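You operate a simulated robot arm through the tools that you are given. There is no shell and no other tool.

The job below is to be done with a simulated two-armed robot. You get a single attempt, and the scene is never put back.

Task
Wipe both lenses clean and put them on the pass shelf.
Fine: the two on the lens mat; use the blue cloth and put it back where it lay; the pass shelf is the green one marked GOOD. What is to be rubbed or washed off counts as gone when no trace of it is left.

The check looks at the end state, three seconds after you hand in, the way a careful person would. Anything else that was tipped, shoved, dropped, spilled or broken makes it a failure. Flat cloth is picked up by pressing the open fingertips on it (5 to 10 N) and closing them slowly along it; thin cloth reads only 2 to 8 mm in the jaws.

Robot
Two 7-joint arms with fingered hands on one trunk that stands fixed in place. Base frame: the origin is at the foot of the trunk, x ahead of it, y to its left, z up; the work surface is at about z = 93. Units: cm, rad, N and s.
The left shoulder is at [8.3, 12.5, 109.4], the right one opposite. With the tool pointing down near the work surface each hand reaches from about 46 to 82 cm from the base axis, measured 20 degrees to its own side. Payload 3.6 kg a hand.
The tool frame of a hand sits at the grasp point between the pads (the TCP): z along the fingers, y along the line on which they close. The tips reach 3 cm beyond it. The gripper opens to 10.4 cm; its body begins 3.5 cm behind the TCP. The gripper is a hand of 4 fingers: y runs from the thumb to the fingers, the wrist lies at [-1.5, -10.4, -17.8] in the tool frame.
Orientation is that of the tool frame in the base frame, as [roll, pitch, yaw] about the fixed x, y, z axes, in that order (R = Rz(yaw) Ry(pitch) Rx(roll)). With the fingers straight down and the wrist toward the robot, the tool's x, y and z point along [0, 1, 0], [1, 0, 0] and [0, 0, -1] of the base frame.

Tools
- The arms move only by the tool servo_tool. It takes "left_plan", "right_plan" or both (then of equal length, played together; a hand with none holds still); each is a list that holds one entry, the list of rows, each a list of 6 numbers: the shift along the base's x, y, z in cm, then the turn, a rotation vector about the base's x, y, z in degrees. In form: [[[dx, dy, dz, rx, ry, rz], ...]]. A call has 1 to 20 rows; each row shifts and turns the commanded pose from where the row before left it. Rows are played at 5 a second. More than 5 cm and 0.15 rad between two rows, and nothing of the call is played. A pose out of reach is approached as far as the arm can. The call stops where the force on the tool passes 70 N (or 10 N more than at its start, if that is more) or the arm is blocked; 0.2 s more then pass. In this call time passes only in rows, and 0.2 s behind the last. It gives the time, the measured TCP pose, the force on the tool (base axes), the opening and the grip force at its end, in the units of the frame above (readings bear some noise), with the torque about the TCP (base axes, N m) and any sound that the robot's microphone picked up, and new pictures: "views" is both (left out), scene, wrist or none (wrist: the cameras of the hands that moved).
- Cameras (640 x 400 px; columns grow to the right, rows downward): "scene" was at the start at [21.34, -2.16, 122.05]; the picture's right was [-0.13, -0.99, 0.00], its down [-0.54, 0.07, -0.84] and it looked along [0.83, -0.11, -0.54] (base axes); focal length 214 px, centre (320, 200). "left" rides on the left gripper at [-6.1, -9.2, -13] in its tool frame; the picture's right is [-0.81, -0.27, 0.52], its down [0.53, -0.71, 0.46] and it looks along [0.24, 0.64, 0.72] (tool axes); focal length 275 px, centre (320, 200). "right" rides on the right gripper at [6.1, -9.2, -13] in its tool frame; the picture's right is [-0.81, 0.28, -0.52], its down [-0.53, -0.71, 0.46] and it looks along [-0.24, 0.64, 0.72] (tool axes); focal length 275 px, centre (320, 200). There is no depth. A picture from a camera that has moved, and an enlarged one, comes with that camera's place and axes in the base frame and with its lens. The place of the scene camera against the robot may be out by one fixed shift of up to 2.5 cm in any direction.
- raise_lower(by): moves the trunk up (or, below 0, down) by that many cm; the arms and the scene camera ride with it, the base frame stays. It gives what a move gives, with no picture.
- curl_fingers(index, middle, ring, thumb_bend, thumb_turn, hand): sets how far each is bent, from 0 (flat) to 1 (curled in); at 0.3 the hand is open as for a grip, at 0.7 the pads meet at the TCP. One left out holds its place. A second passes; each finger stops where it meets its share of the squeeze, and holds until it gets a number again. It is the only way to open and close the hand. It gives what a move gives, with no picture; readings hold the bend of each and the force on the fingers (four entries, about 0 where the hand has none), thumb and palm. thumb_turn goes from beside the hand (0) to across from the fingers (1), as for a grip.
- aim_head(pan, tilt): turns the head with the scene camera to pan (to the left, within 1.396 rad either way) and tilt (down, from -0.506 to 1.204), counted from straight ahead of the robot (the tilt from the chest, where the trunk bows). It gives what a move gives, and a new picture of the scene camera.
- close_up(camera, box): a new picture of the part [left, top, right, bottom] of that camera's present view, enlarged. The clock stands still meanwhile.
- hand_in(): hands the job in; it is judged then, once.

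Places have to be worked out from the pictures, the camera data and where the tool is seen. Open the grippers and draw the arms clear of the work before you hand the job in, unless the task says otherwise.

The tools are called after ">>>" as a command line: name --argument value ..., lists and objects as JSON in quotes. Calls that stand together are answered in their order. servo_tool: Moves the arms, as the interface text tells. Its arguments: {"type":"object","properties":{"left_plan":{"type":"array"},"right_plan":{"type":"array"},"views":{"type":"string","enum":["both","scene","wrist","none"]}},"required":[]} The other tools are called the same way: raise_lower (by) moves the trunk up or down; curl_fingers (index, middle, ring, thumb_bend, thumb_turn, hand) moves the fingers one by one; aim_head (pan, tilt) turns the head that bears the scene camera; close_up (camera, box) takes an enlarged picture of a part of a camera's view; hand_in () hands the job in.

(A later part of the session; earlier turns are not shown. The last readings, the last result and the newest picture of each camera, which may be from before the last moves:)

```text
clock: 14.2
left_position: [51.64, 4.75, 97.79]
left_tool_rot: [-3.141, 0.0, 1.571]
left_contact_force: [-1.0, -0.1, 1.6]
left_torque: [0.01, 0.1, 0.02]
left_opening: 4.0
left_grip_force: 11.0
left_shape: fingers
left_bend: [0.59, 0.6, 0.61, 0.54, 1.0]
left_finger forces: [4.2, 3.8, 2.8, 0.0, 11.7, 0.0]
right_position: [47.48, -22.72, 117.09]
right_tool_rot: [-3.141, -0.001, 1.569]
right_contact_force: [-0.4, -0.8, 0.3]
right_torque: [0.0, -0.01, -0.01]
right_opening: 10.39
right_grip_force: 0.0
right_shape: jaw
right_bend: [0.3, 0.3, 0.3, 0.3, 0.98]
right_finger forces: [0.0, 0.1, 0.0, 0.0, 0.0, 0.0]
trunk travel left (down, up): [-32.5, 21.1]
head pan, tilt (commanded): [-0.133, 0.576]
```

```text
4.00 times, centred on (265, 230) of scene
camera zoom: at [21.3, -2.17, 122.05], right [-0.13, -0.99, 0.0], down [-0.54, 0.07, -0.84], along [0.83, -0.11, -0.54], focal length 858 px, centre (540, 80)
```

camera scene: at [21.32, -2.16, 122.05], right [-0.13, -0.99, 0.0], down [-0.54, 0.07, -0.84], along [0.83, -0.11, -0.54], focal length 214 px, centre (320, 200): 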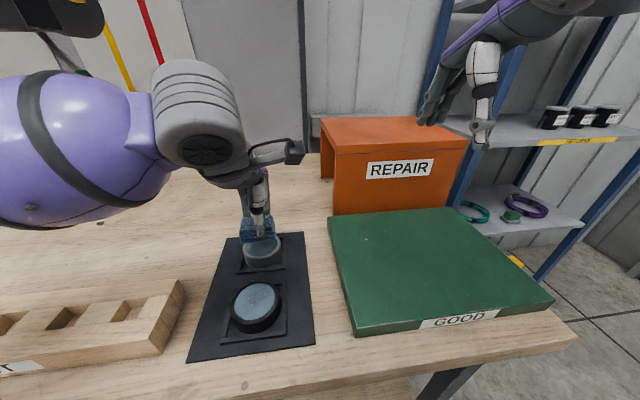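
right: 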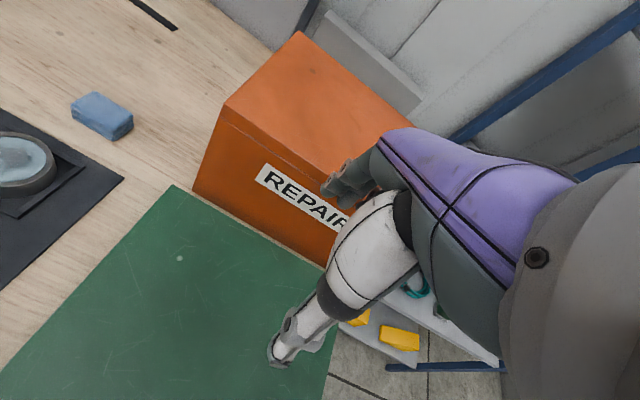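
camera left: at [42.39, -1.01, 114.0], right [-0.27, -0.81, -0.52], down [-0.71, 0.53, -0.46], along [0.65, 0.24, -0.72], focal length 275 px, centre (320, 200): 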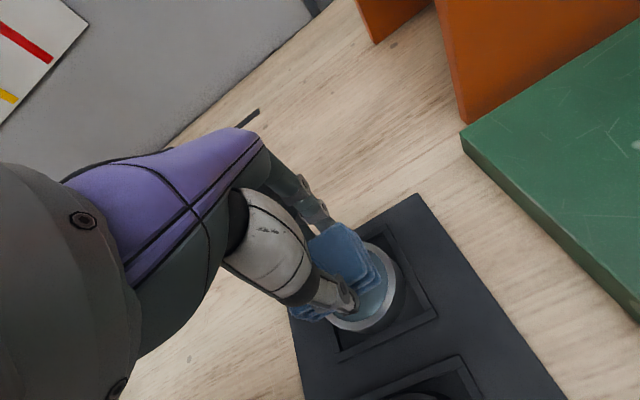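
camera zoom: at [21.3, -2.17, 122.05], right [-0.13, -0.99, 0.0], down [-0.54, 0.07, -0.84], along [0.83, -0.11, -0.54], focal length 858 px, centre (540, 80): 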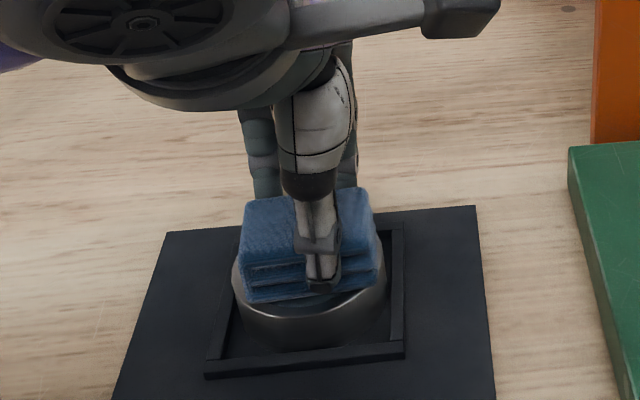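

Force is low now (1.6 N). I lift and move aside to see whether the strokes took anything off.

>>> servo_tool --left_plan '[[[0, 0, 1.5, 0, 0, 0], [1, 0, 2, 0, 0, 0], [3, 0, 0, 0, 0, 0], [3, 0, 0, 0, 0, 0]]]' --views "none"

>>> close_up --camera "scene" --box '[230, 225, 294, 265]'

>>> close_up --camera "scene" --box '[214, 225, 310, 345]'

```text
clock: 15.2
left_position: [58.66, 4.75, 101.22]
left_tool_rot: [-3.141, -0.001, 1.571]
left_contact_force: [0.4, -0.8, -0.7]
left_torque: [-0.02, 0.01, -0.02]
left_opening: 4.0
left_grip_force: 11.2
left_shape: fingers
left_bend: [0.59, 0.6, 0.61, 0.54, 1.0]
left_finger forces: [4.5, 3.8, 2.8, 0.1, 11.1, 0.0]
right_position: [47.6, -22.64, 117.01]
right_tool_rot: [3.141, 0.001, 1.571]
right_contact_force: [0.0, 0.8, -0.2]
right_torque: [0.01, 0.0, 0.0]
right_opening: 10.37
right_grip_force: 0.1
right_shape: jaw
right_bend: [0.3, 0.3, 0.3, 0.3, 0.98]
right_finger forces: [0.0, 0.0, 0.0, 0.0, 0.0, 0.0]
trunk travel left (down, up): [-32.5, 21.1]
head pan, tilt (commanded): [-0.133, 0.576]
```

```text
10.00 times, centred on (262, 245) of scene
camera zoom: at [21.36, -2.18, 122.04], right [-0.13, -0.99, 0.0], down [-0.54, 0.07, -0.84], along [0.83, -0.11, -0.54], focal length 2145 px, centre (900, -250)
```

zoom: 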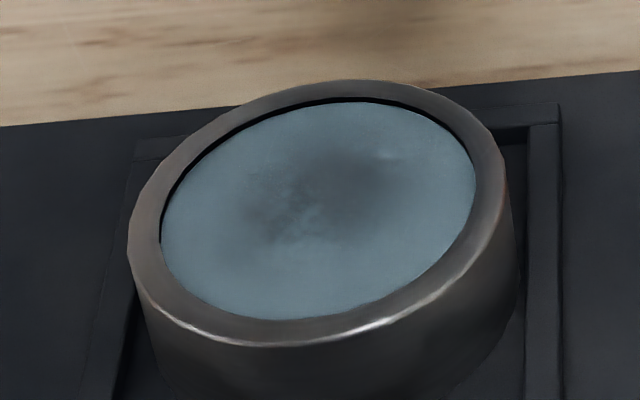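

```text
3.33 times, centred on (262, 285) of scene
camera zoom: at [21.36, -2.18, 122.04], right [-0.13, -0.99, 0.0], down [-0.54, 0.07, -0.84], along [0.83, -0.11, -0.54], focal length 715 px, centre (513, -83)
```

zoom: 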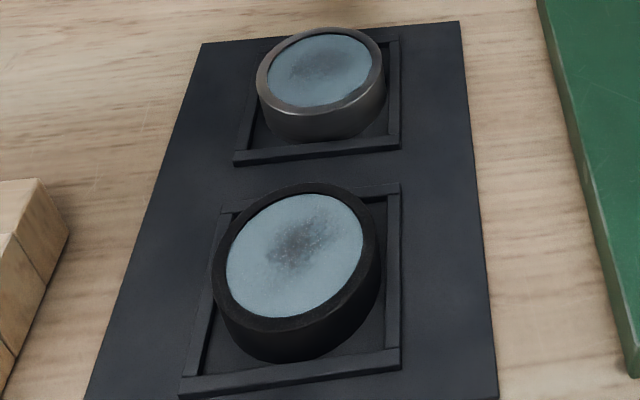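

It works: the specks are mostly gone and the smudge is thinner. I go back down with slightly more pressure and check the force before stroking.

>>> servo_tool --left_plan '[[[-3, 0, 0, 0, 0, 0], [-3, 0, 0, 0, 0, 0], [-1, 0, -2, 0, 0, 0], [0, 0, -1.2, 0, 0, 0], [0, 0, -0.4, 0, 0, 0], [0, 0, -0.1, 0, 0, 0]]]' --views "none"

```text
clock: 16.6
left_position: [51.53, 4.75, 97.85]
left_tool_rot: [3.14, 0.003, 1.572]
left_contact_force: [-0.7, 0.3, 9.6]
left_torque: [0.02, 0.12, -0.03]
left_opening: 3.98
left_grip_force: 11.9
left_shape: fingers
left_bend: [0.59, 0.6, 0.61, 0.54, 1.0]
left_finger forces: [4.4, 3.8, 2.9, 0.0, 11.6, 0.1]
right_position: [47.49, -22.66, 117.03]
right_tool_rot: [-3.141, 0.001, 1.571]
right_contact_force: [0.2, 0.2, 0.2]
right_torque: [0.0, 0.04, -0.01]
right_opening: 10.35
right_grip_force: 0.1
right_shape: jaw
right_bend: [0.3, 0.3, 0.3, 0.3, 0.98]
right_finger forces: [0.0, 0.0, 0.0, 0.0, 0.0, 0.0]
trunk travel left (down, up): [-32.5, 21.1]
head pan, tilt (commanded): [-0.133, 0.576]
```

Force is 9.6 N, more than needed; I ease off by 0.1 cm and make a raster of strokes in x and y across the glass.

>>> servo_tool --left_plan '[[[0, 0, 0.1, 0, 0, 0], [0.6, 0, 0, 0, 0, 0], [0.6, 0, 0, 0, 0, 0], [-0.6, 0.3, 0, 0, 0, 0], [-0.6, 0.3, 0, 0, 0, 0], [-0.6, 0, 0, 0, 0, 0], [-0.6, 0, 0, 0, 0, 0], [0.6, -0.4, 0, 0, 0, 0], [0.6, -0.4, 0, 0, 0, 0], [0.6, -0.4, 0, 0, 0, 0], [0.6, 0, 0, 0, 0, 0], [-0.6, 0, 0, 0, 0, 0], [-0.6, 0, 0, 0, 0, 0], [-0.6, 0, 0, 0, 0, 0], [-0.6, 0, 0, 0, 0, 0], [0.6, 0.3, 0, 0, 0, 0], [0.6, 0.3, 0, 0, 0, 0]]]' --views "none"

```text
clock: 20.2
left_position: [51.4, 4.76, 97.78]
left_tool_rot: [3.142, 0.0, 1.569]
left_contact_force: [-2.6, -1.2, 3.6]
left_torque: [0.03, 0.09, 0.0]
left_opening: 4.02
left_grip_force: 11.3
left_shape: fingers
left_bend: [0.59, 0.61, 0.61, 0.54, 1.0]
left_finger forces: [4.4, 3.7, 2.4, 0.0, 12.0, 0.0]
right_position: [47.53, -22.66, 117.04]
right_tool_rot: [-3.141, 0.0, 1.571]
right_contact_force: [0.1, -0.2, 0.4]
right_torque: [0.01, -0.03, 0.02]
right_opening: 10.38
right_grip_force: 0.1
right_shape: jaw
right_bend: [0.3, 0.3, 0.3, 0.3, 0.98]
right_finger forces: [0.0, 0.0, 0.0, 0.0, 0.0, 0.0]
trunk travel left (down, up): [-32.5, 21.1]
head pan, tilt (commanded): [-0.133, 0.576]
```

The force stayed near 3.6 N normal with some drag. I run another pass mainly along y with wider coverage, then lift aside and inspect.

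>>> servo_tool --left_plan '[[[0, 0.6, -0.05, 0, 0, 0], [0, 0.6, 0, 0, 0, 0], [0.5, -0.6, 0, 0, 0, 0], [0.5, -0.6, 0, 0, 0, 0], [0, -0.6, 0, 0, 0, 0], [0, -0.6, 0, 0, 0, 0], [-0.5, 0.6, 0, 0, 0, 0], [-0.5, 0.6, 0, 0, 0, 0], [-0.5, 0.6, 0, 0, 0, 0], [-0.5, 0.6, 0, 0, 0, 0], [0, -0.6, 0, 0, 0, 0], [0, -0.6, 0, 0, 0, 0], [0, -0.6, 0, 0, 0, 0], [0, -0.6, 0, 0, 0, 0], [0.5, 0.6, 0, 0, 0, 0], [0.5, 0.6, 0, 0, 0, 0]]]' --views "none"

>>> servo_tool --left_plan '[[[0, 0, 1.5, 0, 0, 0], [1, 0, 2, 0, 0, 0], [3, 0, 0, 0, 0, 0], [3, 0, 0, 0, 0, 0]]]' --views "none"

>>> close_up --camera "scene" --box '[230, 225, 294, 265]'

>>> close_up --camera "scene" --box '[220, 130, 330, 230]'

```text
clock: 23.6
left_position: [51.57, 4.79, 97.7]
left_tool_rot: [3.139, 0.003, 1.569]
left_contact_force: [-0.9, -1.5, 7.0]
left_torque: [-0.06, 0.11, 0.02]
left_opening: 4.0
left_grip_force: 10.5
left_shape: fingers
left_bend: [0.58, 0.61, 0.61, 0.54, 1.0]
left_finger forces: [4.5, 3.4, 2.1, 0.0, 11.9, 0.0]
right_position: [47.45, -22.59, 117.08]
right_tool_rot: [3.142, 0.001, 1.57]
right_contact_force: [-0.3, 0.0, -0.1]
right_torque: [-0.04, 0.01, -0.03]
right_opening: 10.38
right_grip_force: 0.1
right_shape: jaw
right_bend: [0.3, 0.3, 0.3, 0.3, 0.98]
right_finger forces: [0.0, 0.0, 0.0, 0.0, 0.0, 0.0]
trunk travel left (down, up): [-32.5, 21.1]
head pan, tilt (commanded): [-0.133, 0.576]
```

```text
clock: 24.6
left_position: [58.77, 4.97, 101.12]
left_tool_rot: [3.141, 0.001, 1.571]
left_contact_force: [0.1, -0.2, -0.1]
left_torque: [0.01, 0.02, -0.04]
left_opening: 4.01
left_grip_force: 10.5
left_shape: fingers
left_bend: [0.58, 0.6, 0.61, 0.54, 1.0]
left_finger forces: [4.7, 3.7, 2.5, 0.0, 10.7, 0.0]
right_position: [47.47, -22.7, 117.08]
right_tool_rot: [-3.141, 0.0, 1.571]
right_contact_force: [-0.2, -0.1, -0.1]
right_torque: [0.0, 0.02, 0.0]
right_opening: 10.37
right_grip_force: 0.0
right_shape: jaw
right_bend: [0.3, 0.3, 0.3, 0.3, 0.98]
right_finger forces: [0.0, 0.0, 0.0, 0.1, 0.0, 0.0]
trunk travel left (down, up): [-32.5, 21.1]
head pan, tilt (commanded): [-0.133, 0.576]
```

```text
10.00 times, centred on (262, 245) of scene
camera zoom: at [21.36, -2.18, 122.05], right [-0.13, -0.99, 0.0], down [-0.54, 0.07, -0.84], along [0.83, -0.11, -0.54], focal length 2145 px, centre (900, -250)
```

zoom: 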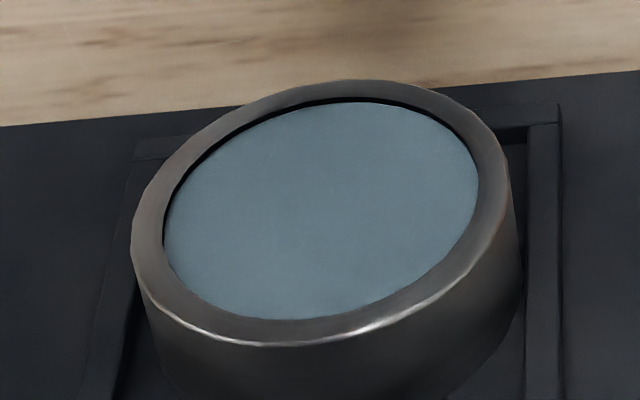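

```text
4.00 times, centred on (275, 180) of scene
camera zoom: at [21.36, -2.18, 122.05], right [-0.13, -0.99, 0.0], down [-0.54, 0.07, -0.84], along [0.83, -0.11, -0.54], focal length 858 px, centre (500, 280)
```

zoom: 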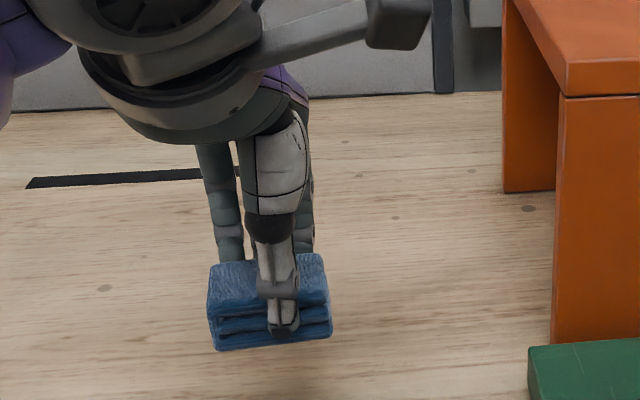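

Lens A now looks clear. I zoom in further for any faint trace.

>>> close_up --camera "scene" --box '[244, 233, 280, 258]'

>>> close_up --camera "right" --box '[0, 130, 70, 180]'

>>> close_up --camera "left" --box '[280, 250, 520, 400]'

```text
16.00 times, centred on (262, 246) of scene
camera zoom: at [21.36, -2.18, 122.05], right [-0.13, -0.99, 0.0], down [-0.54, 0.07, -0.84], along [0.83, -0.11, -0.54], focal length 3432 px, centre (1248, -528)
```

zoom: 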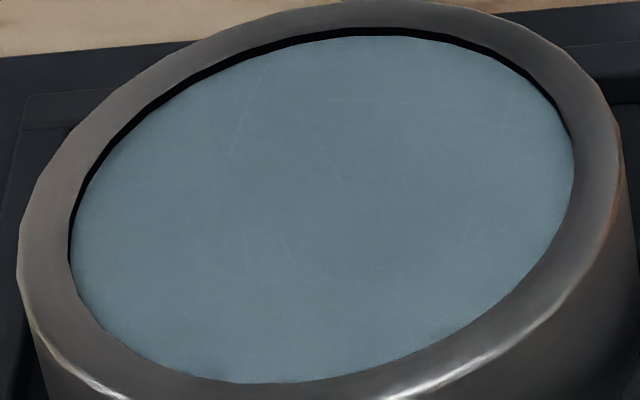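

```text
8.00 times, centred on (35, 155) of right
camera zoom: at [38.39, -16.63, 130.06], right [0.28, -0.81, 0.52], down [-0.71, -0.53, -0.46], along [0.64, -0.24, -0.72], focal length 2202 px, centre (2600, 560)
```

zoom: 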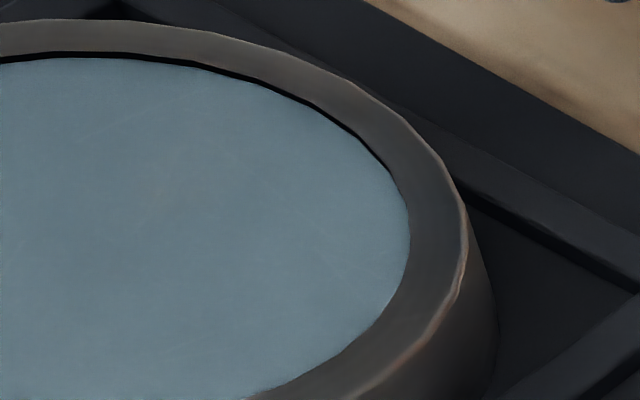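

```text
2.67 times, centred on (400, 325) of left
camera zoom: at [49.46, -1.31, 114.19], right [-0.28, -0.81, -0.52], down [-0.71, 0.53, -0.45], along [0.64, 0.24, -0.72], focal length 734 px, centre (107, -133)
```

zoom: 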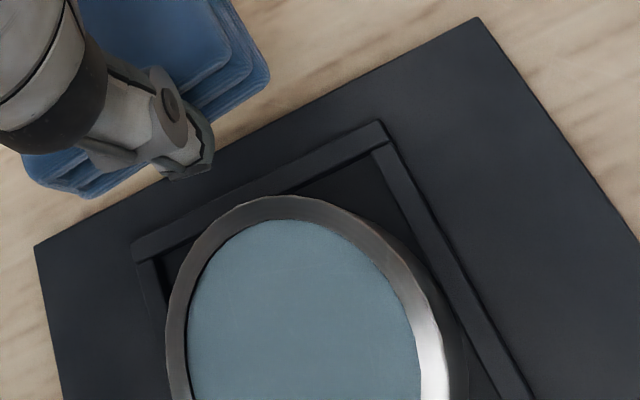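

Lens A looks clean; for certainty I give it one more circular pass with light pressure before moving on.

>>> servo_tool --left_plan '[[[-3, 0, 0, 0, 0, 0], [-3, 0, 0, 0, 0, 0], [-1, 0, -2, 0, 0, 0], [0, 0, -1.3, 0, 0, 0], [0, 0, -0.2, 0, 0, 0], [0.6, 0.3, 0, 0, 0, 0], [0.6, 0.3, 0, 0, 0, 0], [-0.3, 0.6, 0, 0, 0, 0], [-0.6, 0, 0, 0, 0, 0], [-0.6, 0, 0, 0, 0, 0], [-0.6, -0.3, 0, 0, 0, 0], [-0.3, -0.6, 0, 0, 0, 0], [0, -0.6, 0, 0, 0, 0], [0.3, -0.6, 0, 0, 0, 0], [0.6, -0.3, 0, 0, 0, 0], [0.6, 0, 0, 0, 0, 0], [0.6, 0.3, 0, 0, 0, 0], [-0.3, 0.6, 0, 0, 0, 0], [-0.6, 0.3, 0, 0, 0, 0]]]' --views "none"

>>> servo_tool --left_plan '[[[0, 0, 1.5, 0, 0, 0], [1, 0, 2, 0, 0, 0], [3, 0, 0, 0, 0, 0], [3, 0, 0, 0, 0, 0]]]' --views "none"

>>> close_up --camera "scene" --box '[244, 233, 280, 258]'

>>> close_up --camera "scene" --box '[220, 130, 330, 230]'

>>> close_up --camera "right" --box '[0, 0, 180, 120]'

```text
clock: 28.6
left_position: [51.67, 4.72, 97.69]
left_tool_rot: [3.141, 0.0, 1.572]
left_contact_force: [0.1, -0.3, 2.3]
left_torque: [0.0, -0.06, 0.0]
left_opening: 4.04
left_grip_force: 11.1
left_shape: fingers
left_bend: [0.58, 0.6, 0.61, 0.54, 1.0]
left_finger forces: [5.1, 3.9, 2.7, 0.0, 10.5, 0.0]
right_position: [47.54, -22.79, 117.08]
right_tool_rot: [3.141, 0.0, 1.572]
right_contact_force: [0.8, 0.2, -0.4]
right_torque: [0.01, -0.01, -0.06]
right_opening: 10.39
right_grip_force: 0.0
right_shape: jaw
right_bend: [0.3, 0.3, 0.3, 0.3, 0.98]
right_finger forces: [0.0, 0.0, 0.1, 0.0, 0.1, 0.0]
trunk travel left (down, up): [-32.5, 21.1]
head pan, tilt (commanded): [-0.133, 0.576]
```

```text
clock: 29.6
left_position: [58.71, 4.75, 101.14]
left_tool_rot: [3.141, 0.0, 1.571]
left_contact_force: [0.0, 0.9, 0.6]
left_torque: [-0.01, -0.01, 0.03]
left_opening: 4.01
left_grip_force: 10.8
left_shape: fingers
left_bend: [0.58, 0.6, 0.61, 0.54, 1.0]
left_finger forces: [4.7, 3.5, 2.5, 0.1, 10.7, 0.0]
right_position: [47.53, -22.71, 116.97]
right_tool_rot: [3.141, 0.0, 1.57]
right_contact_force: [-0.4, 0.8, 0.5]
right_torque: [-0.01, -0.02, 0.01]
right_opening: 10.35
right_grip_force: 0.0
right_shape: jaw
right_bend: [0.3, 0.3, 0.3, 0.3, 0.98]
right_finger forces: [0.0, 0.0, 0.1, 0.0, 0.0, 0.0]
trunk travel left (down, up): [-32.5, 21.1]
head pan, tilt (commanded): [-0.133, 0.576]
```

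```text
16.00 times, centred on (262, 246) of scene
camera zoom: at [21.36, -2.18, 122.05], right [-0.13, -0.99, 0.0], down [-0.54, 0.07, -0.84], along [0.83, -0.11, -0.54], focal length 3432 px, centre (1248, -528)
```

zoom: 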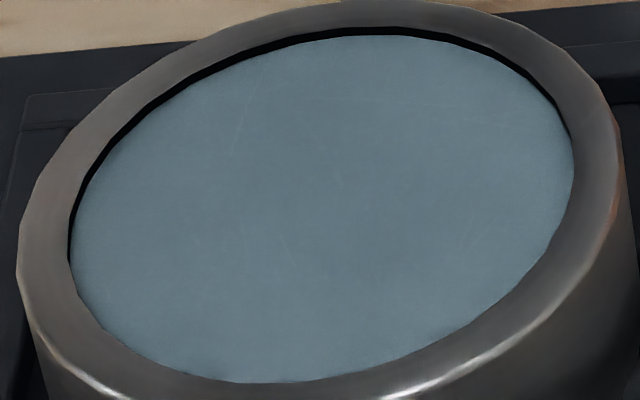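

```text
4.00 times, centred on (275, 180) of scene
camera zoom: at [21.36, -2.18, 122.05], right [-0.13, -0.99, 0.0], down [-0.54, 0.07, -0.84], along [0.83, -0.11, -0.54], focal length 858 px, centre (500, 280)
```

zoom: 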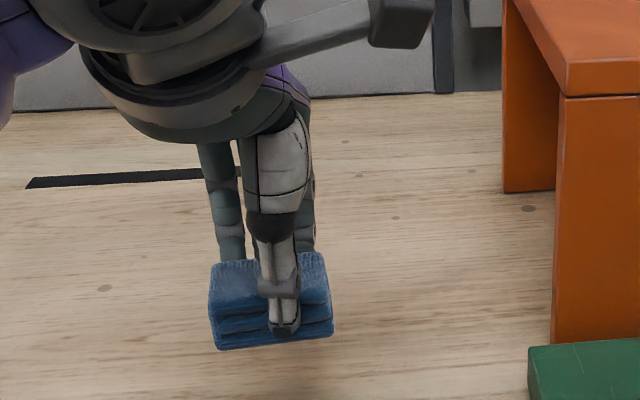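

```text
3.33 times, centred on (90, 60) of right
camera zoom: at [38.39, -16.63, 130.07], right [0.28, -0.81, 0.52], down [-0.71, -0.53, -0.46], along [0.64, -0.24, -0.72], focal length 918 px, centre (1087, 667)
```

zoom: 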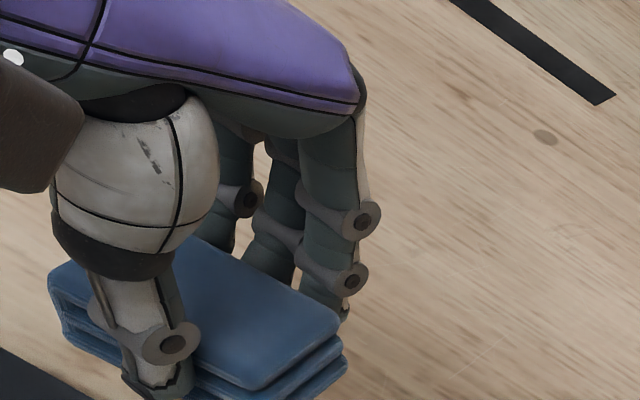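

Lens A is clean and the pad is still held firmly. Lens B at about (39.5, 5.9) is close to the robot, so I'll turn the left hand about 90° (wrist to the left) while travelling there at the same height.

>>> servo_tool --left_plan '[[[-1.6, 0.05, 0.1, 0, 0, -7.5], [-1.6, 0.05, 0.1, 0, 0, -7.5], [-1.6, 0.05, 0.1, 0, 0, -7.5], [-1.6, 0.05, 0.1, 0, 0, -7.5], [-1.6, 0.05, 0, 0, 0, -7.5], [-1.6, 0.05, 0, 0, 0, -7.5], [-1.6, 0.05, 0, 0, 0, -7.5], [-1.6, 0.05, 0, 0, 0, -7.5]]]' --views "scene"

```text
clock: 31.4
left_position: [45.79, 5.19, 101.68]
left_tool_rot: [3.141, -0.001, 0.521]
left_contact_force: [-0.5, -0.1, -0.6]
left_torque: [-0.01, 0.0, 0.04]
left_opening: 4.04
left_grip_force: 10.4
left_shape: fingers
left_bend: [0.58, 0.6, 0.61, 0.54, 1.0]
left_finger forces: [4.6, 3.6, 2.3, 0.0, 10.6, 0.0]
right_position: [47.57, -22.62, 116.89]
right_tool_rot: [-3.141, 0.001, 1.572]
right_contact_force: [-0.6, 0.1, 0.4]
right_torque: [-0.02, 0.03, 0.01]
right_opening: 10.38
right_grip_force: 0.0
right_shape: jaw
right_bend: [0.3, 0.3, 0.3, 0.3, 0.98]
right_finger forces: [0.0, 0.1, 0.0, 0.0, 0.1, 0.0]
trunk travel left (down, up): [-32.5, 21.1]
head pan, tilt (commanded): [-0.133, 0.576]
camera scene: at [21.34, -2.16, 122.05], right [-0.13, -0.99, 0.0], down [-0.54, 0.07, -0.84], along [0.83, -0.11, -0.54], focal length 214 px, centre (320, 200)
```

scene: 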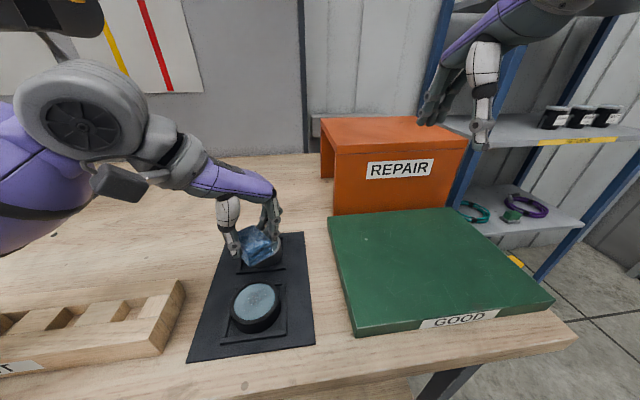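

The hand turned 60° and tracks well. I finish the turn and arrive over lens B.

>>> servo_tool --left_plan '[[[-1.72, 0.05, 0, 0, 0, -7.5], [-1.72, 0.05, 0, 0, 0, -7.5], [-1.72, 0.05, 0, 0, 0, -7.5], [-1.72, 0.1, 0, 0, 0, -7.5]]]' --views "both"

>>> close_up --camera "scene" --box '[190, 200, 330, 350]'

```text
clock: 32.4
left_position: [39.97, 8.04, 104.59]
left_tool_rot: [3.137, 0.0, 0.362]
left_contact_force: [-0.4, -0.1, -0.5]
left_torque: [0.02, -0.02, -0.01]
left_opening: 4.0
left_grip_force: 10.5
left_shape: fingers
left_bend: [0.58, 0.6, 0.61, 0.54, 1.0]
left_finger forces: [4.5, 3.5, 2.4, 0.1, 10.5, 0.1]
left hand out of reach, approached as far as the arm can: row 1, 2, 3, 4
right_position: [46.34, -22.71, 117.63]
right_tool_rot: [3.13, -0.002, 1.571]
right_contact_force: [0.4, -0.2, -0.5]
right_torque: [0.0, -0.02, 0.02]
right_opening: 10.39
right_grip_force: 0.0
right_shape: jaw
right_bend: [0.3, 0.3, 0.3, 0.3, 0.98]
right_finger forces: [0.0, 0.0, 0.0, 0.1, 0.1, 0.1]
trunk travel left (down, up): [-32.5, 21.1]
head pan, tilt (commanded): [-0.133, 0.576]
camera scene: at [20.0, -2.27, 122.34], right [-0.13, -0.99, 0.0], down [-0.53, 0.07, -0.85], along [0.84, -0.11, -0.53], focal length 214 px, centre (320, 200)
camera left: at [30.82, 14.4, 117.61], right [-0.86, -0.03, -0.52], down [0.25, 0.85, -0.46], along [0.46, -0.52, -0.72], focal length 275 px, centre (320, 200)
```

scene: 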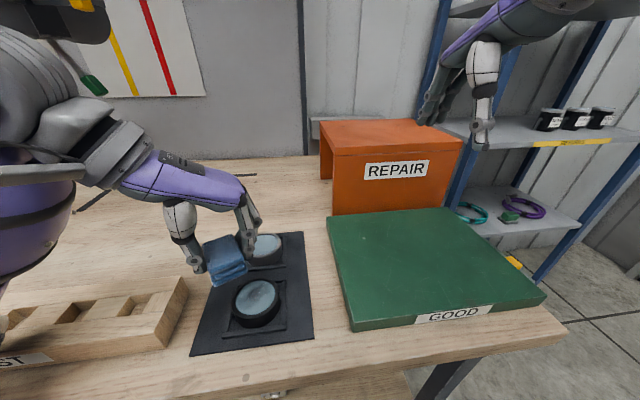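
left: 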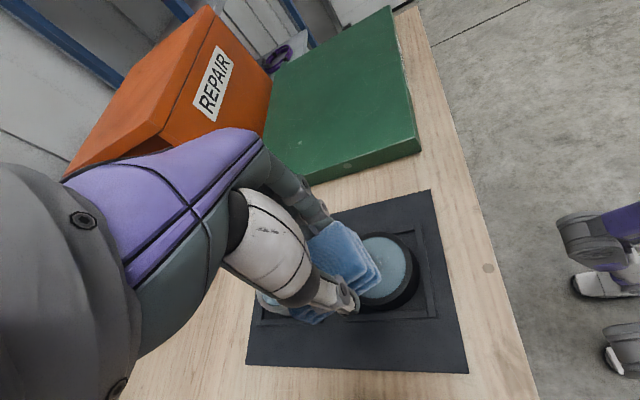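

```text
2.67 times, centred on (260, 275) of scene
camera zoom: at [20.0, -2.27, 122.34], right [-0.13, -0.99, 0.0], down [-0.53, 0.07, -0.85], along [0.84, -0.11, -0.53], focal length 572 px, centre (480, 0)
```

zoom: 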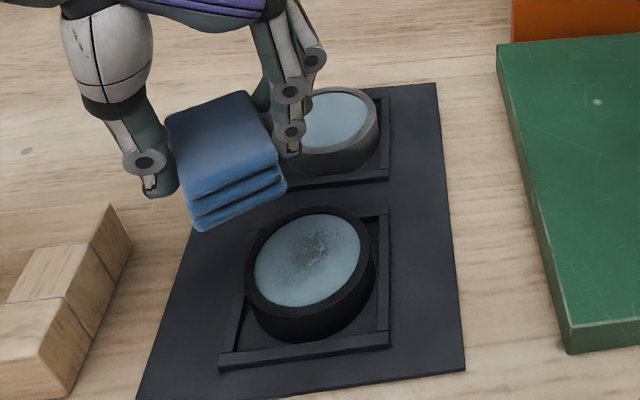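

The far part of that pose was out of reach; the hand stopped at (40, 8, 104.6) and the body/camera seem to have shifted by about 1 cm, so something of the arm may be pressing. I back off a little at once and look at the readings.

>>> servo_tool --left_plan '[[[1.5, 0, 0, 0, 0, 0]]]' --views "scene"

```text
clock: 32.8
left_position: [40.26, 7.12, 104.07]
left_tool_rot: [3.14, 0.023, 0.352]
left_contact_force: [0.5, -0.5, -0.3]
left_torque: [-0.03, 0.02, 0.03]
left_opening: 4.01
left_grip_force: 10.8
left_shape: fingers
left_bend: [0.58, 0.6, 0.61, 0.54, 1.0]
left_finger forces: [4.6, 3.4, 2.5, 0.1, 10.6, 0.0]
left hand out of reach, approached as far as the arm can: row 1
right_position: [46.49, -23.12, 117.28]
right_tool_rot: [3.134, -0.003, 1.57]
right_contact_force: [0.1, -0.4, 0.7]
right_torque: [-0.02, -0.01, -0.02]
right_opening: 10.37
right_grip_force: 0.1
right_shape: jaw
right_bend: [0.3, 0.3, 0.3, 0.3, 0.98]
right_finger forces: [0.1, 0.1, 0.0, 0.1, 0.1, 0.1]
trunk travel left (down, up): [-32.5, 21.1]
head pan, tilt (commanded): [-0.133, 0.576]
camera scene: at [20.26, -2.57, 122.17], right [-0.13, -0.99, 0.0], down [-0.53, 0.08, -0.84], along [0.84, -0.11, -0.54], focal length 214 px, centre (320, 200)
```

scene: 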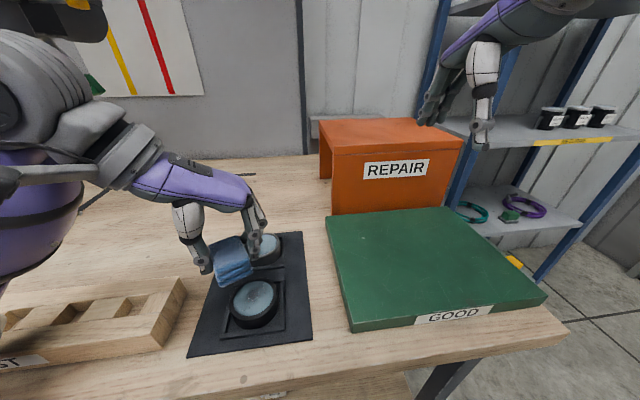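

The body leans slightly when the arm strains for an unreachable pose. I return to the last good pose (x≈46, 60° turn) to relax it and check that everything springs back.

>>> servo_tool --left_plan '[[[1.4, 0, 0, 0, 0, 7.5], [1.4, 0, 0, 0, 0, 7.5], [1.4, 0, 0, 0, 0, 7.5], [1.2, -0.25, 0, 0, 0, 7.5], [0, 0, 0, 0, 0, 0]]]' --views "both"

>>> close_up --camera "scene" --box '[180, 190, 340, 370]'

>>> close_up --camera "scene" --box '[0, 230, 200, 390]'

```text
clock: 34.0
left_position: [46.75, 7.22, 103.65]
left_tool_rot: [3.139, 0.027, 0.874]
left_contact_force: [-0.3, 0.1, 0.0]
left_torque: [0.0, 0.01, 0.02]
left_opening: 4.01
left_grip_force: 11.1
left_shape: fingers
left_bend: [0.58, 0.6, 0.61, 0.54, 1.0]
left_finger forces: [4.5, 3.4, 2.4, 0.0, 10.6, 0.0]
right_position: [47.57, -22.55, 116.97]
right_tool_rot: [-3.14, 0.001, 1.571]
right_contact_force: [0.0, -0.6, -0.4]
right_torque: [0.02, -0.03, -0.03]
right_opening: 10.35
right_grip_force: 0.1
right_shape: jaw
right_bend: [0.3, 0.3, 0.3, 0.3, 0.98]
right_finger forces: [0.0, 0.0, 0.1, 0.0, 0.1, 0.0]
trunk travel left (down, up): [-32.5, 21.1]
head pan, tilt (commanded): [-0.133, 0.576]
camera scene: at [21.36, -2.14, 122.05], right [-0.13, -0.99, 0.0], down [-0.54, 0.07, -0.84], along [0.83, -0.11, -0.54], focal length 214 px, centre (320, 200)
camera left: at [35.84, 8.66, 116.99], right [-0.74, -0.46, -0.5], down [-0.21, 0.86, -0.47], along [0.64, -0.24, -0.73], focal length 275 px, centre (320, 200)
```

scene: 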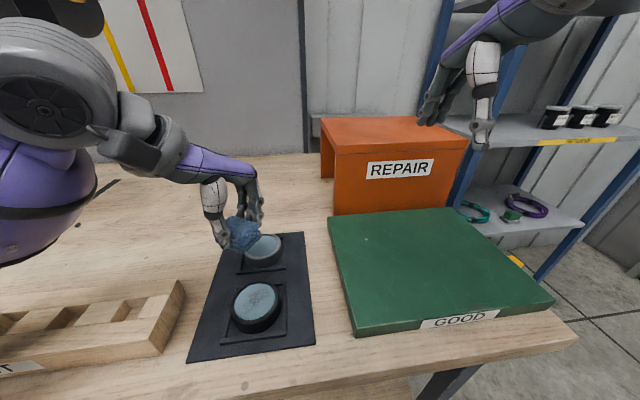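
left: 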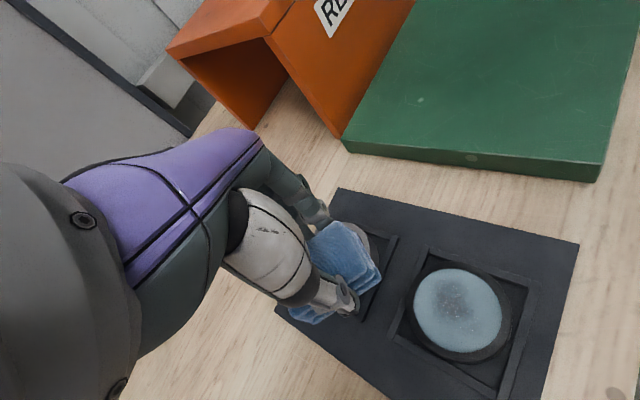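

```text
2.22 times, centred on (260, 280) of scene
camera zoom: at [21.36, -2.14, 122.05], right [-0.13, -0.99, 0.0], down [-0.54, 0.07, -0.84], along [0.83, -0.11, -0.54], focal length 477 px, centre (453, 22)
```

zoom: 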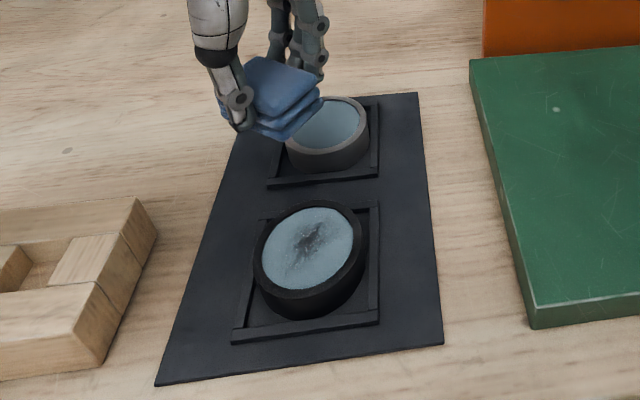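

```text
2.50 times, centred on (100, 310) of scene
camera zoom: at [21.36, -2.14, 122.05], right [-0.13, -0.99, 0.0], down [-0.54, 0.07, -0.84], along [0.83, -0.11, -0.54], focal length 536 px, centre (870, -75)
```

zoom: 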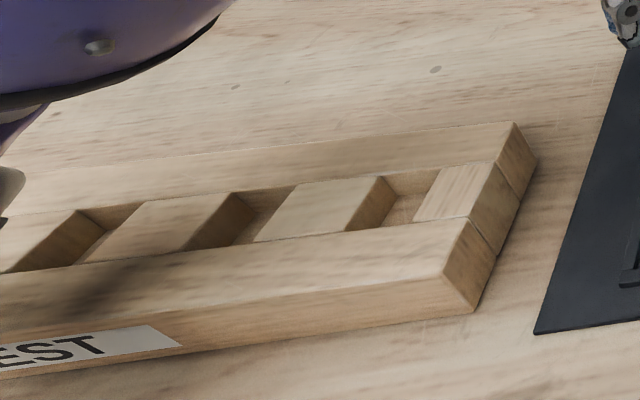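

Everything sprang back and nothing on the bench moved. Lens B suits the right arm better, so I'll lay the cloth back at its place with the left hand and later use the right hand for lens B; first I straighten the left hand and carry the cloth back above its spot.

>>> servo_tool --left_plan '[[[0, 0, 0, 1.19, -0.99, 0], [2.5, -0.5, 0, 0, 0, 8], [2.9, -0.5, 0, 0, 0, 8], [2.9, -0.5, 0, 0, 0, 8], [2.9, -0.5, 0, 0, 0, 8], [2.9, -0.5, -1, 0, 0, 7.9], [2.6, -0.5, -1.5, 0, 0, 0]]]' --views "both"

>>> close_up --camera "scene" --box '[230, 130, 320, 230]'

>>> close_up --camera "right" --box '[0, 0, 180, 120]'

```text
clock: 35.6
left_position: [63.42, 4.22, 101.22]
left_tool_rot: [3.136, 0.0, 1.573]
left_contact_force: [-1.1, 0.5, 0.3]
left_torque: [-0.01, 0.04, -0.02]
left_opening: 4.02
left_grip_force: 10.3
left_shape: fingers
left_bend: [0.58, 0.61, 0.61, 0.54, 1.0]
left_finger forces: [4.7, 3.5, 2.4, 0.1, 10.5, 0.1]
right_position: [47.6, -22.65, 116.94]
right_tool_rot: [3.141, -0.002, 1.571]
right_contact_force: [0.2, 1.1, -0.1]
right_torque: [-0.01, 0.04, -0.03]
right_opening: 10.38
right_grip_force: 0.1
right_shape: jaw
right_bend: [0.3, 0.3, 0.3, 0.3, 0.98]
right_finger forces: [0.1, 0.0, 0.0, 0.0, 0.0, 0.0]
trunk travel left (down, up): [-32.5, 21.1]
head pan, tilt (commanded): [-0.133, 0.576]
camera scene: at [21.37, -2.16, 122.04], right [-0.13, -0.99, 0.0], down [-0.54, 0.07, -0.84], along [0.83, -0.11, -0.54], focal length 214 px, centre (320, 200)
camera left: at [54.16, -1.98, 114.21], right [-0.27, -0.81, -0.52], down [-0.71, 0.53, -0.46], along [0.65, 0.25, -0.72], focal length 275 px, centre (320, 200)
```

scene: 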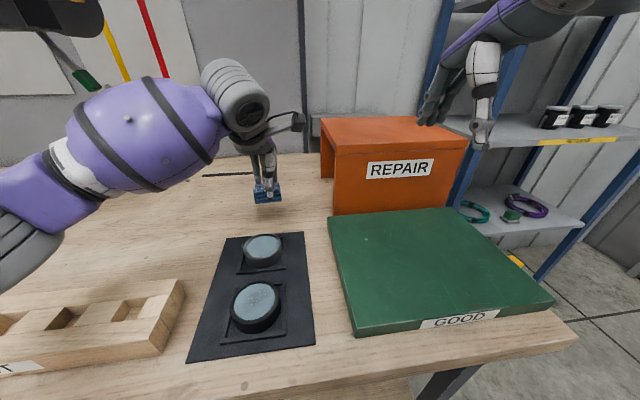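
left: 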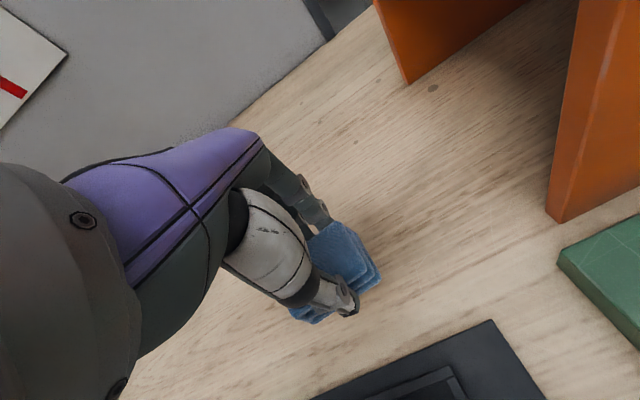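

```text
4.00 times, centred on (275, 180) of scene
camera zoom: at [21.37, -2.16, 122.04], right [-0.13, -0.99, 0.0], down [-0.54, 0.07, -0.84], along [0.83, -0.11, -0.54], focal length 858 px, centre (500, 280)
```

zoom: 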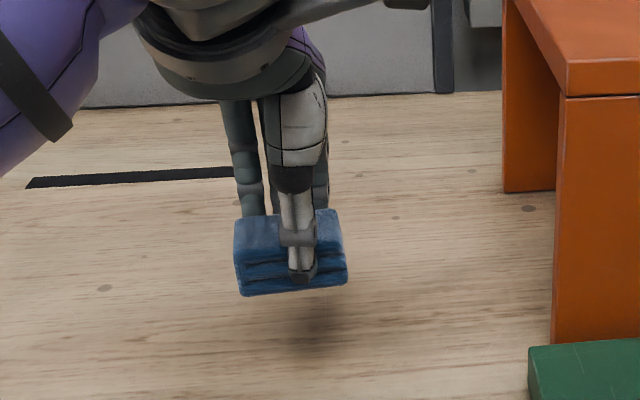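

```text
3.33 times, centred on (90, 60) of right
camera zoom: at [38.41, -16.61, 130.06], right [0.28, -0.81, 0.52], down [-0.71, -0.53, -0.46], along [0.64, -0.24, -0.72], focal length 918 px, centre (1087, 667)
```

zoom: 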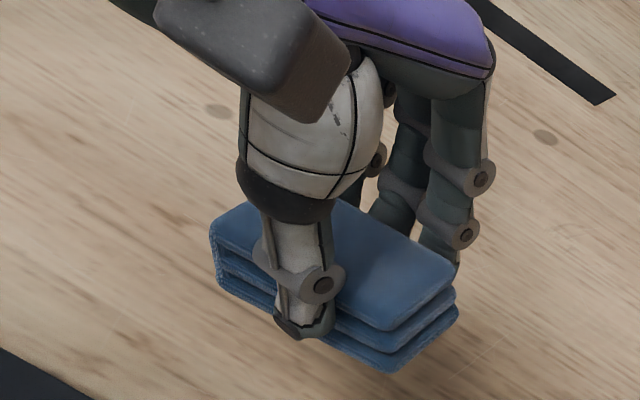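

The pad has yawed about +7° in the grip and sits slightly toward me. I turn the hand back 7.5°, shift (+0.44, -0.2), and lower the pad onto its original spot.

>>> servo_tool --left_plan '[[[0.22, -0.1, -1, 0, 0, -3.75], [0.22, -0.1, -1.5, 0, 0, -3.75], [0, 0, -1.5, 0, 0, 0], [0, 0, -1.0, 0, 0, 0], [0, 0, -0.7, 0, 0, 0], [0, 0, -0.2, 0, 0, 0]]]' --views "none"

>>> close_up --camera "scene" --box '[246, 195, 294, 230]'

>>> close_up --camera "right" --box '[0, 60, 160, 220]'

```text
clock: 37.0
left_position: [63.81, 3.98, 95.31]
left_tool_rot: [3.136, 0.001, 1.441]
left_contact_force: [-0.2, 0.2, -0.5]
left_torque: [0.02, -0.04, 0.0]
left_opening: 4.02
left_grip_force: 10.6
left_shape: fingers
left_bend: [0.58, 0.61, 0.61, 0.54, 1.0]
left_finger forces: [4.6, 3.6, 2.4, 0.0, 10.3, 0.0]
right_position: [47.62, -22.67, 117.05]
right_tool_rot: [3.141, 0.0, 1.572]
right_contact_force: [0.9, 0.1, -0.3]
right_torque: [0.03, 0.05, -0.03]
right_opening: 10.37
right_grip_force: 0.0
right_shape: jaw
right_bend: [0.3, 0.3, 0.3, 0.3, 0.98]
right_finger forces: [0.0, 0.0, 0.0, 0.0, 0.0, 0.0]
trunk travel left (down, up): [-32.5, 21.1]
head pan, tilt (commanded): [-0.133, 0.576]
```

```text
11.43 times, centred on (270, 212) of scene
camera zoom: at [21.34, -2.17, 122.05], right [-0.13, -0.99, 0.0], down [-0.54, 0.07, -0.84], along [0.83, -0.11, -0.54], focal length 2451 px, centre (891, 57)
```

zoom: 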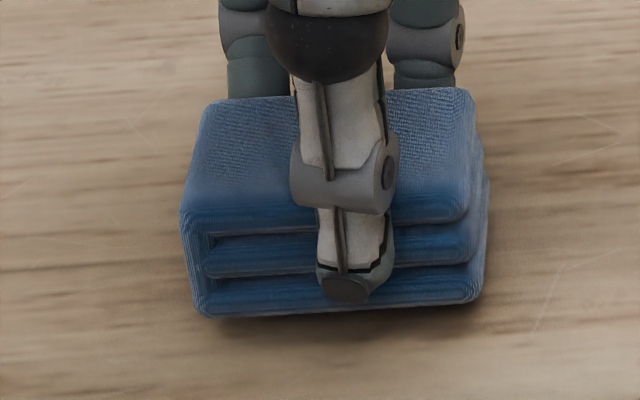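

```text
2.50 times, centred on (80, 140) of right
camera zoom: at [38.37, -16.61, 130.08], right [0.28, -0.81, 0.52], down [-0.71, -0.53, -0.46], along [0.64, -0.24, -0.72], focal length 688 px, centre (920, 350)
```

zoom: 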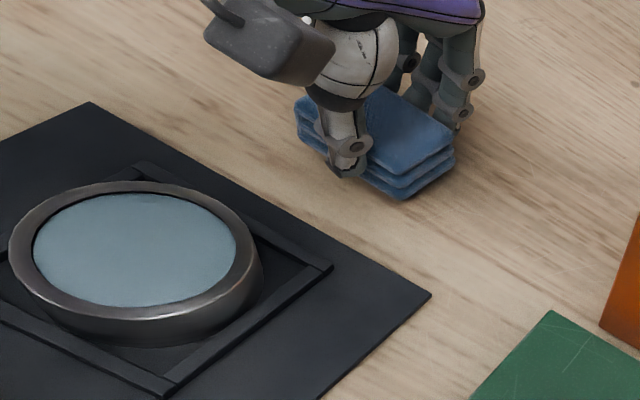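

The pad lines up with its original outline in the same view and hovers about 0.4 cm above the table. I lower it until contact and then release.

>>> servo_tool --left_plan '[[[-0.05, 0.05, -0.2, 0, 0, 0], [0, 0, -0.15, 0, 0, 0]]]' --views "none"

```text
clock: 37.6
left_position: [63.66, 4.13, 94.98]
left_tool_rot: [3.139, 0.0, 1.44]
left_contact_force: [-0.6, 0.8, 0.5]
left_torque: [0.01, 0.01, 0.01]
left_opening: 4.04
left_grip_force: 10.8
left_shape: fingers
left_bend: [0.58, 0.61, 0.61, 0.54, 1.0]
left_finger forces: [4.6, 3.6, 2.4, 0.1, 10.4, 0.0]
right_position: [47.63, -22.66, 116.98]
right_tool_rot: [3.141, 0.0, 1.57]
right_contact_force: [-0.9, 0.5, -0.4]
right_torque: [0.02, 0.03, 0.0]
right_opening: 10.35
right_grip_force: 0.0
right_shape: jaw
right_bend: [0.3, 0.3, 0.3, 0.3, 0.98]
right_finger forces: [0.1, 0.1, 0.0, 0.1, 0.0, 0.1]
trunk travel left (down, up): [-32.5, 21.1]
head pan, tilt (commanded): [-0.133, 0.576]
```

No contact yet at 94.98; two more tiny steps down.

>>> servo_tool --left_plan '[[[0, 0, -0.1, 0, 0, 0], [0, 0, -0.1, 0, 0, 0]]]' --views "none"

>>> close_up --camera "scene" --box '[246, 195, 294, 230]'

```text
clock: 38.2
left_position: [63.71, 4.12, 94.73]
left_tool_rot: [3.141, 0.001, 1.44]
left_contact_force: [-0.9, -0.6, -0.2]
left_torque: [0.01, -0.03, -0.01]
left_opening: 4.02
left_grip_force: 10.8
left_shape: fingers
left_bend: [0.58, 0.61, 0.61, 0.54, 1.0]
left_finger forces: [4.6, 3.4, 2.4, 0.0, 10.5, 0.0]
right_position: [47.55, -22.62, 117.05]
right_tool_rot: [3.141, 0.002, 1.573]
right_contact_force: [-0.2, -0.2, -0.1]
right_torque: [0.0, -0.02, -0.01]
right_opening: 10.38
right_grip_force: 0.1
right_shape: jaw
right_bend: [0.3, 0.3, 0.3, 0.3, 0.98]
right_finger forces: [0.0, 0.0, 0.1, 0.0, 0.0, 0.0]
trunk travel left (down, up): [-32.5, 21.1]
head pan, tilt (commanded): [-0.133, 0.576]
```

```text
11.43 times, centred on (270, 212) of scene
camera zoom: at [21.34, -2.16, 122.05], right [-0.13, -0.99, 0.0], down [-0.54, 0.07, -0.84], along [0.83, -0.11, -0.54], focal length 2451 px, centre (891, 57)
```

zoom: 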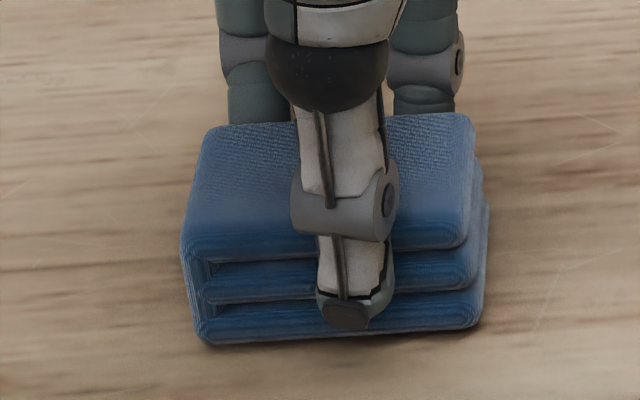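

Almost exactly on the original outline. One more small step to confirm contact.

>>> servo_tool --left_plan '[[[0.1, 0, -0.08, 0, 0, 0], [0, 0, -0.08, 0, 0, 0]]]' --views "none"

```text
clock: 38.8
left_position: [63.81, 4.05, 94.46]
left_tool_rot: [3.138, 0.001, 1.44]
left_contact_force: [-0.8, 0.2, 1.0]
left_torque: [0.02, -0.04, -0.02]
left_opening: 4.02
left_grip_force: 10.7
left_shape: fingers
left_bend: [0.58, 0.61, 0.61, 0.54, 1.0]
left_finger forces: [4.5, 3.5, 2.2, 0.0, 10.7, 0.0]
right_position: [47.51, -22.67, 116.97]
right_tool_rot: [3.141, -0.001, 1.571]
right_contact_force: [-0.3, 0.4, 1.4]
right_torque: [0.03, 0.03, 0.04]
right_opening: 10.38
right_grip_force: 0.0
right_shape: jaw
right_bend: [0.3, 0.3, 0.3, 0.3, 0.98]
right_finger forces: [0.0, 0.2, 0.0, 0.0, 0.0, 0.1]
trunk travel left (down, up): [-32.5, 21.1]
head pan, tilt (commanded): [-0.133, 0.576]
```

Contact is just starting (about 1 N), with the pad within a millimetre of the table. I release it gently.

>>> curl_fingers --hand "left" --index 0.5 --middle 0.5 --ring 0.5 --thumb_bend 0.5

>>> curl_fingers --hand "left" --index 0.4 --middle 0.4 --ring 0.4 --thumb_bend 0.4

>>> servo_tool --left_plan '[[[0, 0, 1.5, 0, 0, 0], [0, 0, 2.5, 0, 0, 0], [0, 0, 3, 0, 0, 0], [0, 0, 3, 0, 0, 3.75], [-2, 3, 2, 0, 0, 3.75], [-2, 4, 1, 0, 0, 0], [-2, 4, 1, 0, 0, 0], [-2, 4, 1, 0, 0, 0], [-2, 4, 1, 0, 0, 0], [-2, 4, 0, 0, 0, 0]]]' --views "scene"

>>> close_up --camera "scene" --box '[246, 195, 294, 230]'

>>> close_up --camera "right" --box '[0, 60, 160, 220]'

```text
clock: 39.8
left_position: [63.69, 4.0, 94.58]
left_tool_rot: [3.14, 0.001, 1.441]
left_contact_force: [-1.3, 0.9, -0.5]
left_torque: [0.0, -0.03, -0.01]
left_opening: 5.17
left_grip_force: 0.0
left_shape: fingers
left_bend: [0.5, 0.5, 0.5, 0.5, 1.0]
left_finger forces: [0.0, 0.0, 0.1, 0.0, 0.2, 0.1]
right_position: [47.63, -22.56, 117.06]
right_tool_rot: [-3.141, 0.0, 1.571]
right_contact_force: [-0.2, -0.2, -0.6]
right_torque: [-0.01, -0.03, 0.05]
right_opening: 10.36
right_grip_force: 0.0
right_shape: jaw
right_bend: [0.3, 0.3, 0.3, 0.3, 0.98]
right_finger forces: [0.1, 0.0, 0.1, 0.1, 0.1, 0.0]
trunk travel left (down, up): [-32.5, 21.1]
head pan, tilt (commanded): [-0.133, 0.576]
```

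```text
clock: 40.8
left_position: [63.75, 3.91, 94.47]
left_tool_rot: [3.136, -0.001, 1.441]
left_contact_force: [-0.6, 0.6, 0.2]
left_torque: [0.02, 0.0, 0.0]
left_opening: 7.72
left_grip_force: 0.1
left_shape: fingers
left_bend: [0.4, 0.4, 0.4, 0.4, 0.99]
left_finger forces: [0.0, 0.0, 0.0, 0.0, 0.0, 0.0]
right_position: [47.58, -22.78, 117.01]
right_tool_rot: [3.141, 0.0, 1.57]
right_contact_force: [-0.3, 0.2, -0.8]
right_torque: [-0.01, -0.01, 0.0]
right_opening: 10.39
right_grip_force: 0.0
right_shape: jaw
right_bend: [0.3, 0.3, 0.3, 0.3, 0.98]
right_finger forces: [0.0, 0.0, 0.0, 0.0, 0.0, 0.0]
trunk travel left (down, up): [-32.5, 21.1]
head pan, tilt (commanded): [-0.133, 0.576]
```

```text
clock: 43.0
left_position: [51.67, 27.36, 110.5]
left_tool_rot: [3.138, 0.001, 1.571]
left_contact_force: [0.1, -0.3, 0.2]
left_torque: [-0.01, 0.0, -0.01]
left_opening: 7.75
left_grip_force: 0.0
left_shape: fingers
left_bend: [0.4, 0.4, 0.4, 0.4, 0.99]
left_finger forces: [0.1, 0.1, 0.0, 0.0, 0.1, 0.0]
right_position: [47.39, -22.73, 117.09]
right_tool_rot: [-3.14, 0.0, 1.572]
right_contact_force: [0.2, 0.3, -0.2]
right_torque: [-0.03, 0.0, -0.01]
right_opening: 10.38
right_grip_force: 0.2
right_shape: jaw
right_bend: [0.3, 0.3, 0.3, 0.3, 0.98]
right_finger forces: [0.0, 0.0, 0.0, 0.1, 0.0, 0.0]
trunk travel left (down, up): [-32.5, 21.1]
head pan, tilt (commanded): [-0.133, 0.576]
camera scene: at [21.3, -2.1, 122.06], right [-0.13, -0.99, 0.0], down [-0.54, 0.07, -0.84], along [0.83, -0.11, -0.54], focal length 214 px, centre (320, 200)
```

scene: 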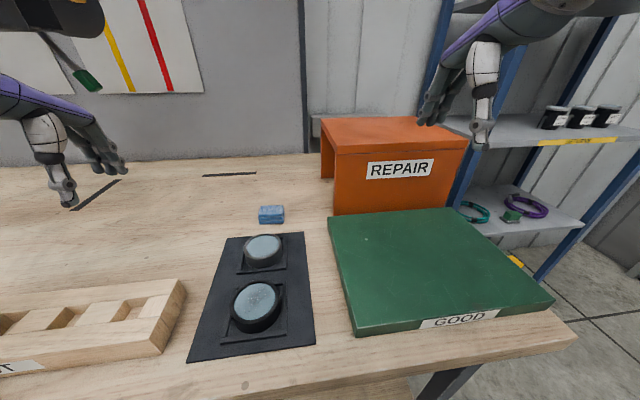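

```text
11.43 times, centred on (270, 212) of scene
camera zoom: at [21.3, -2.1, 122.06], right [-0.13, -0.99, 0.0], down [-0.54, 0.07, -0.84], along [0.83, -0.11, -0.54], focal length 2451 px, centre (891, 57)
```

zoom: 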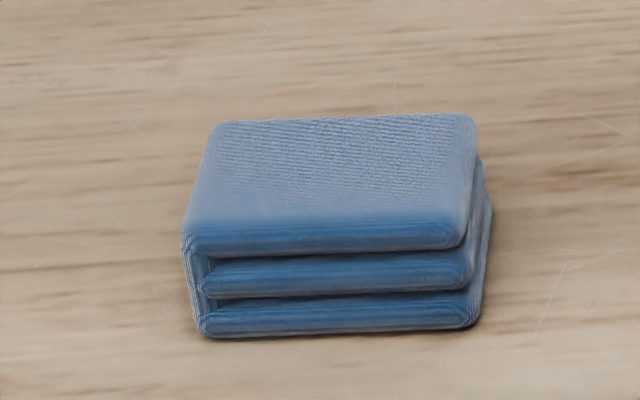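

```text
2.50 times, centred on (80, 140) of right
camera zoom: at [38.32, -16.54, 130.1], right [0.27, -0.81, 0.52], down [-0.71, -0.53, -0.46], along [0.64, -0.24, -0.72], focal length 688 px, centre (920, 350)
```

zoom: 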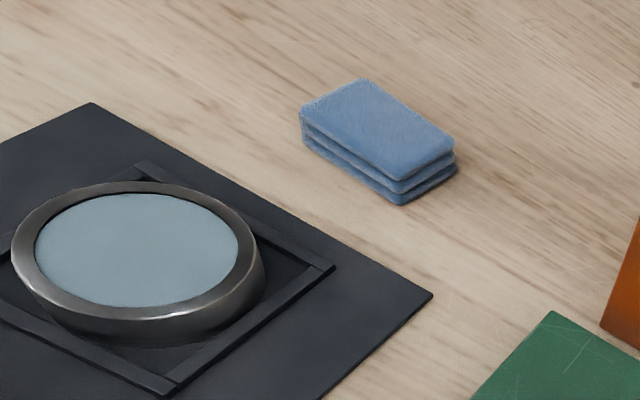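

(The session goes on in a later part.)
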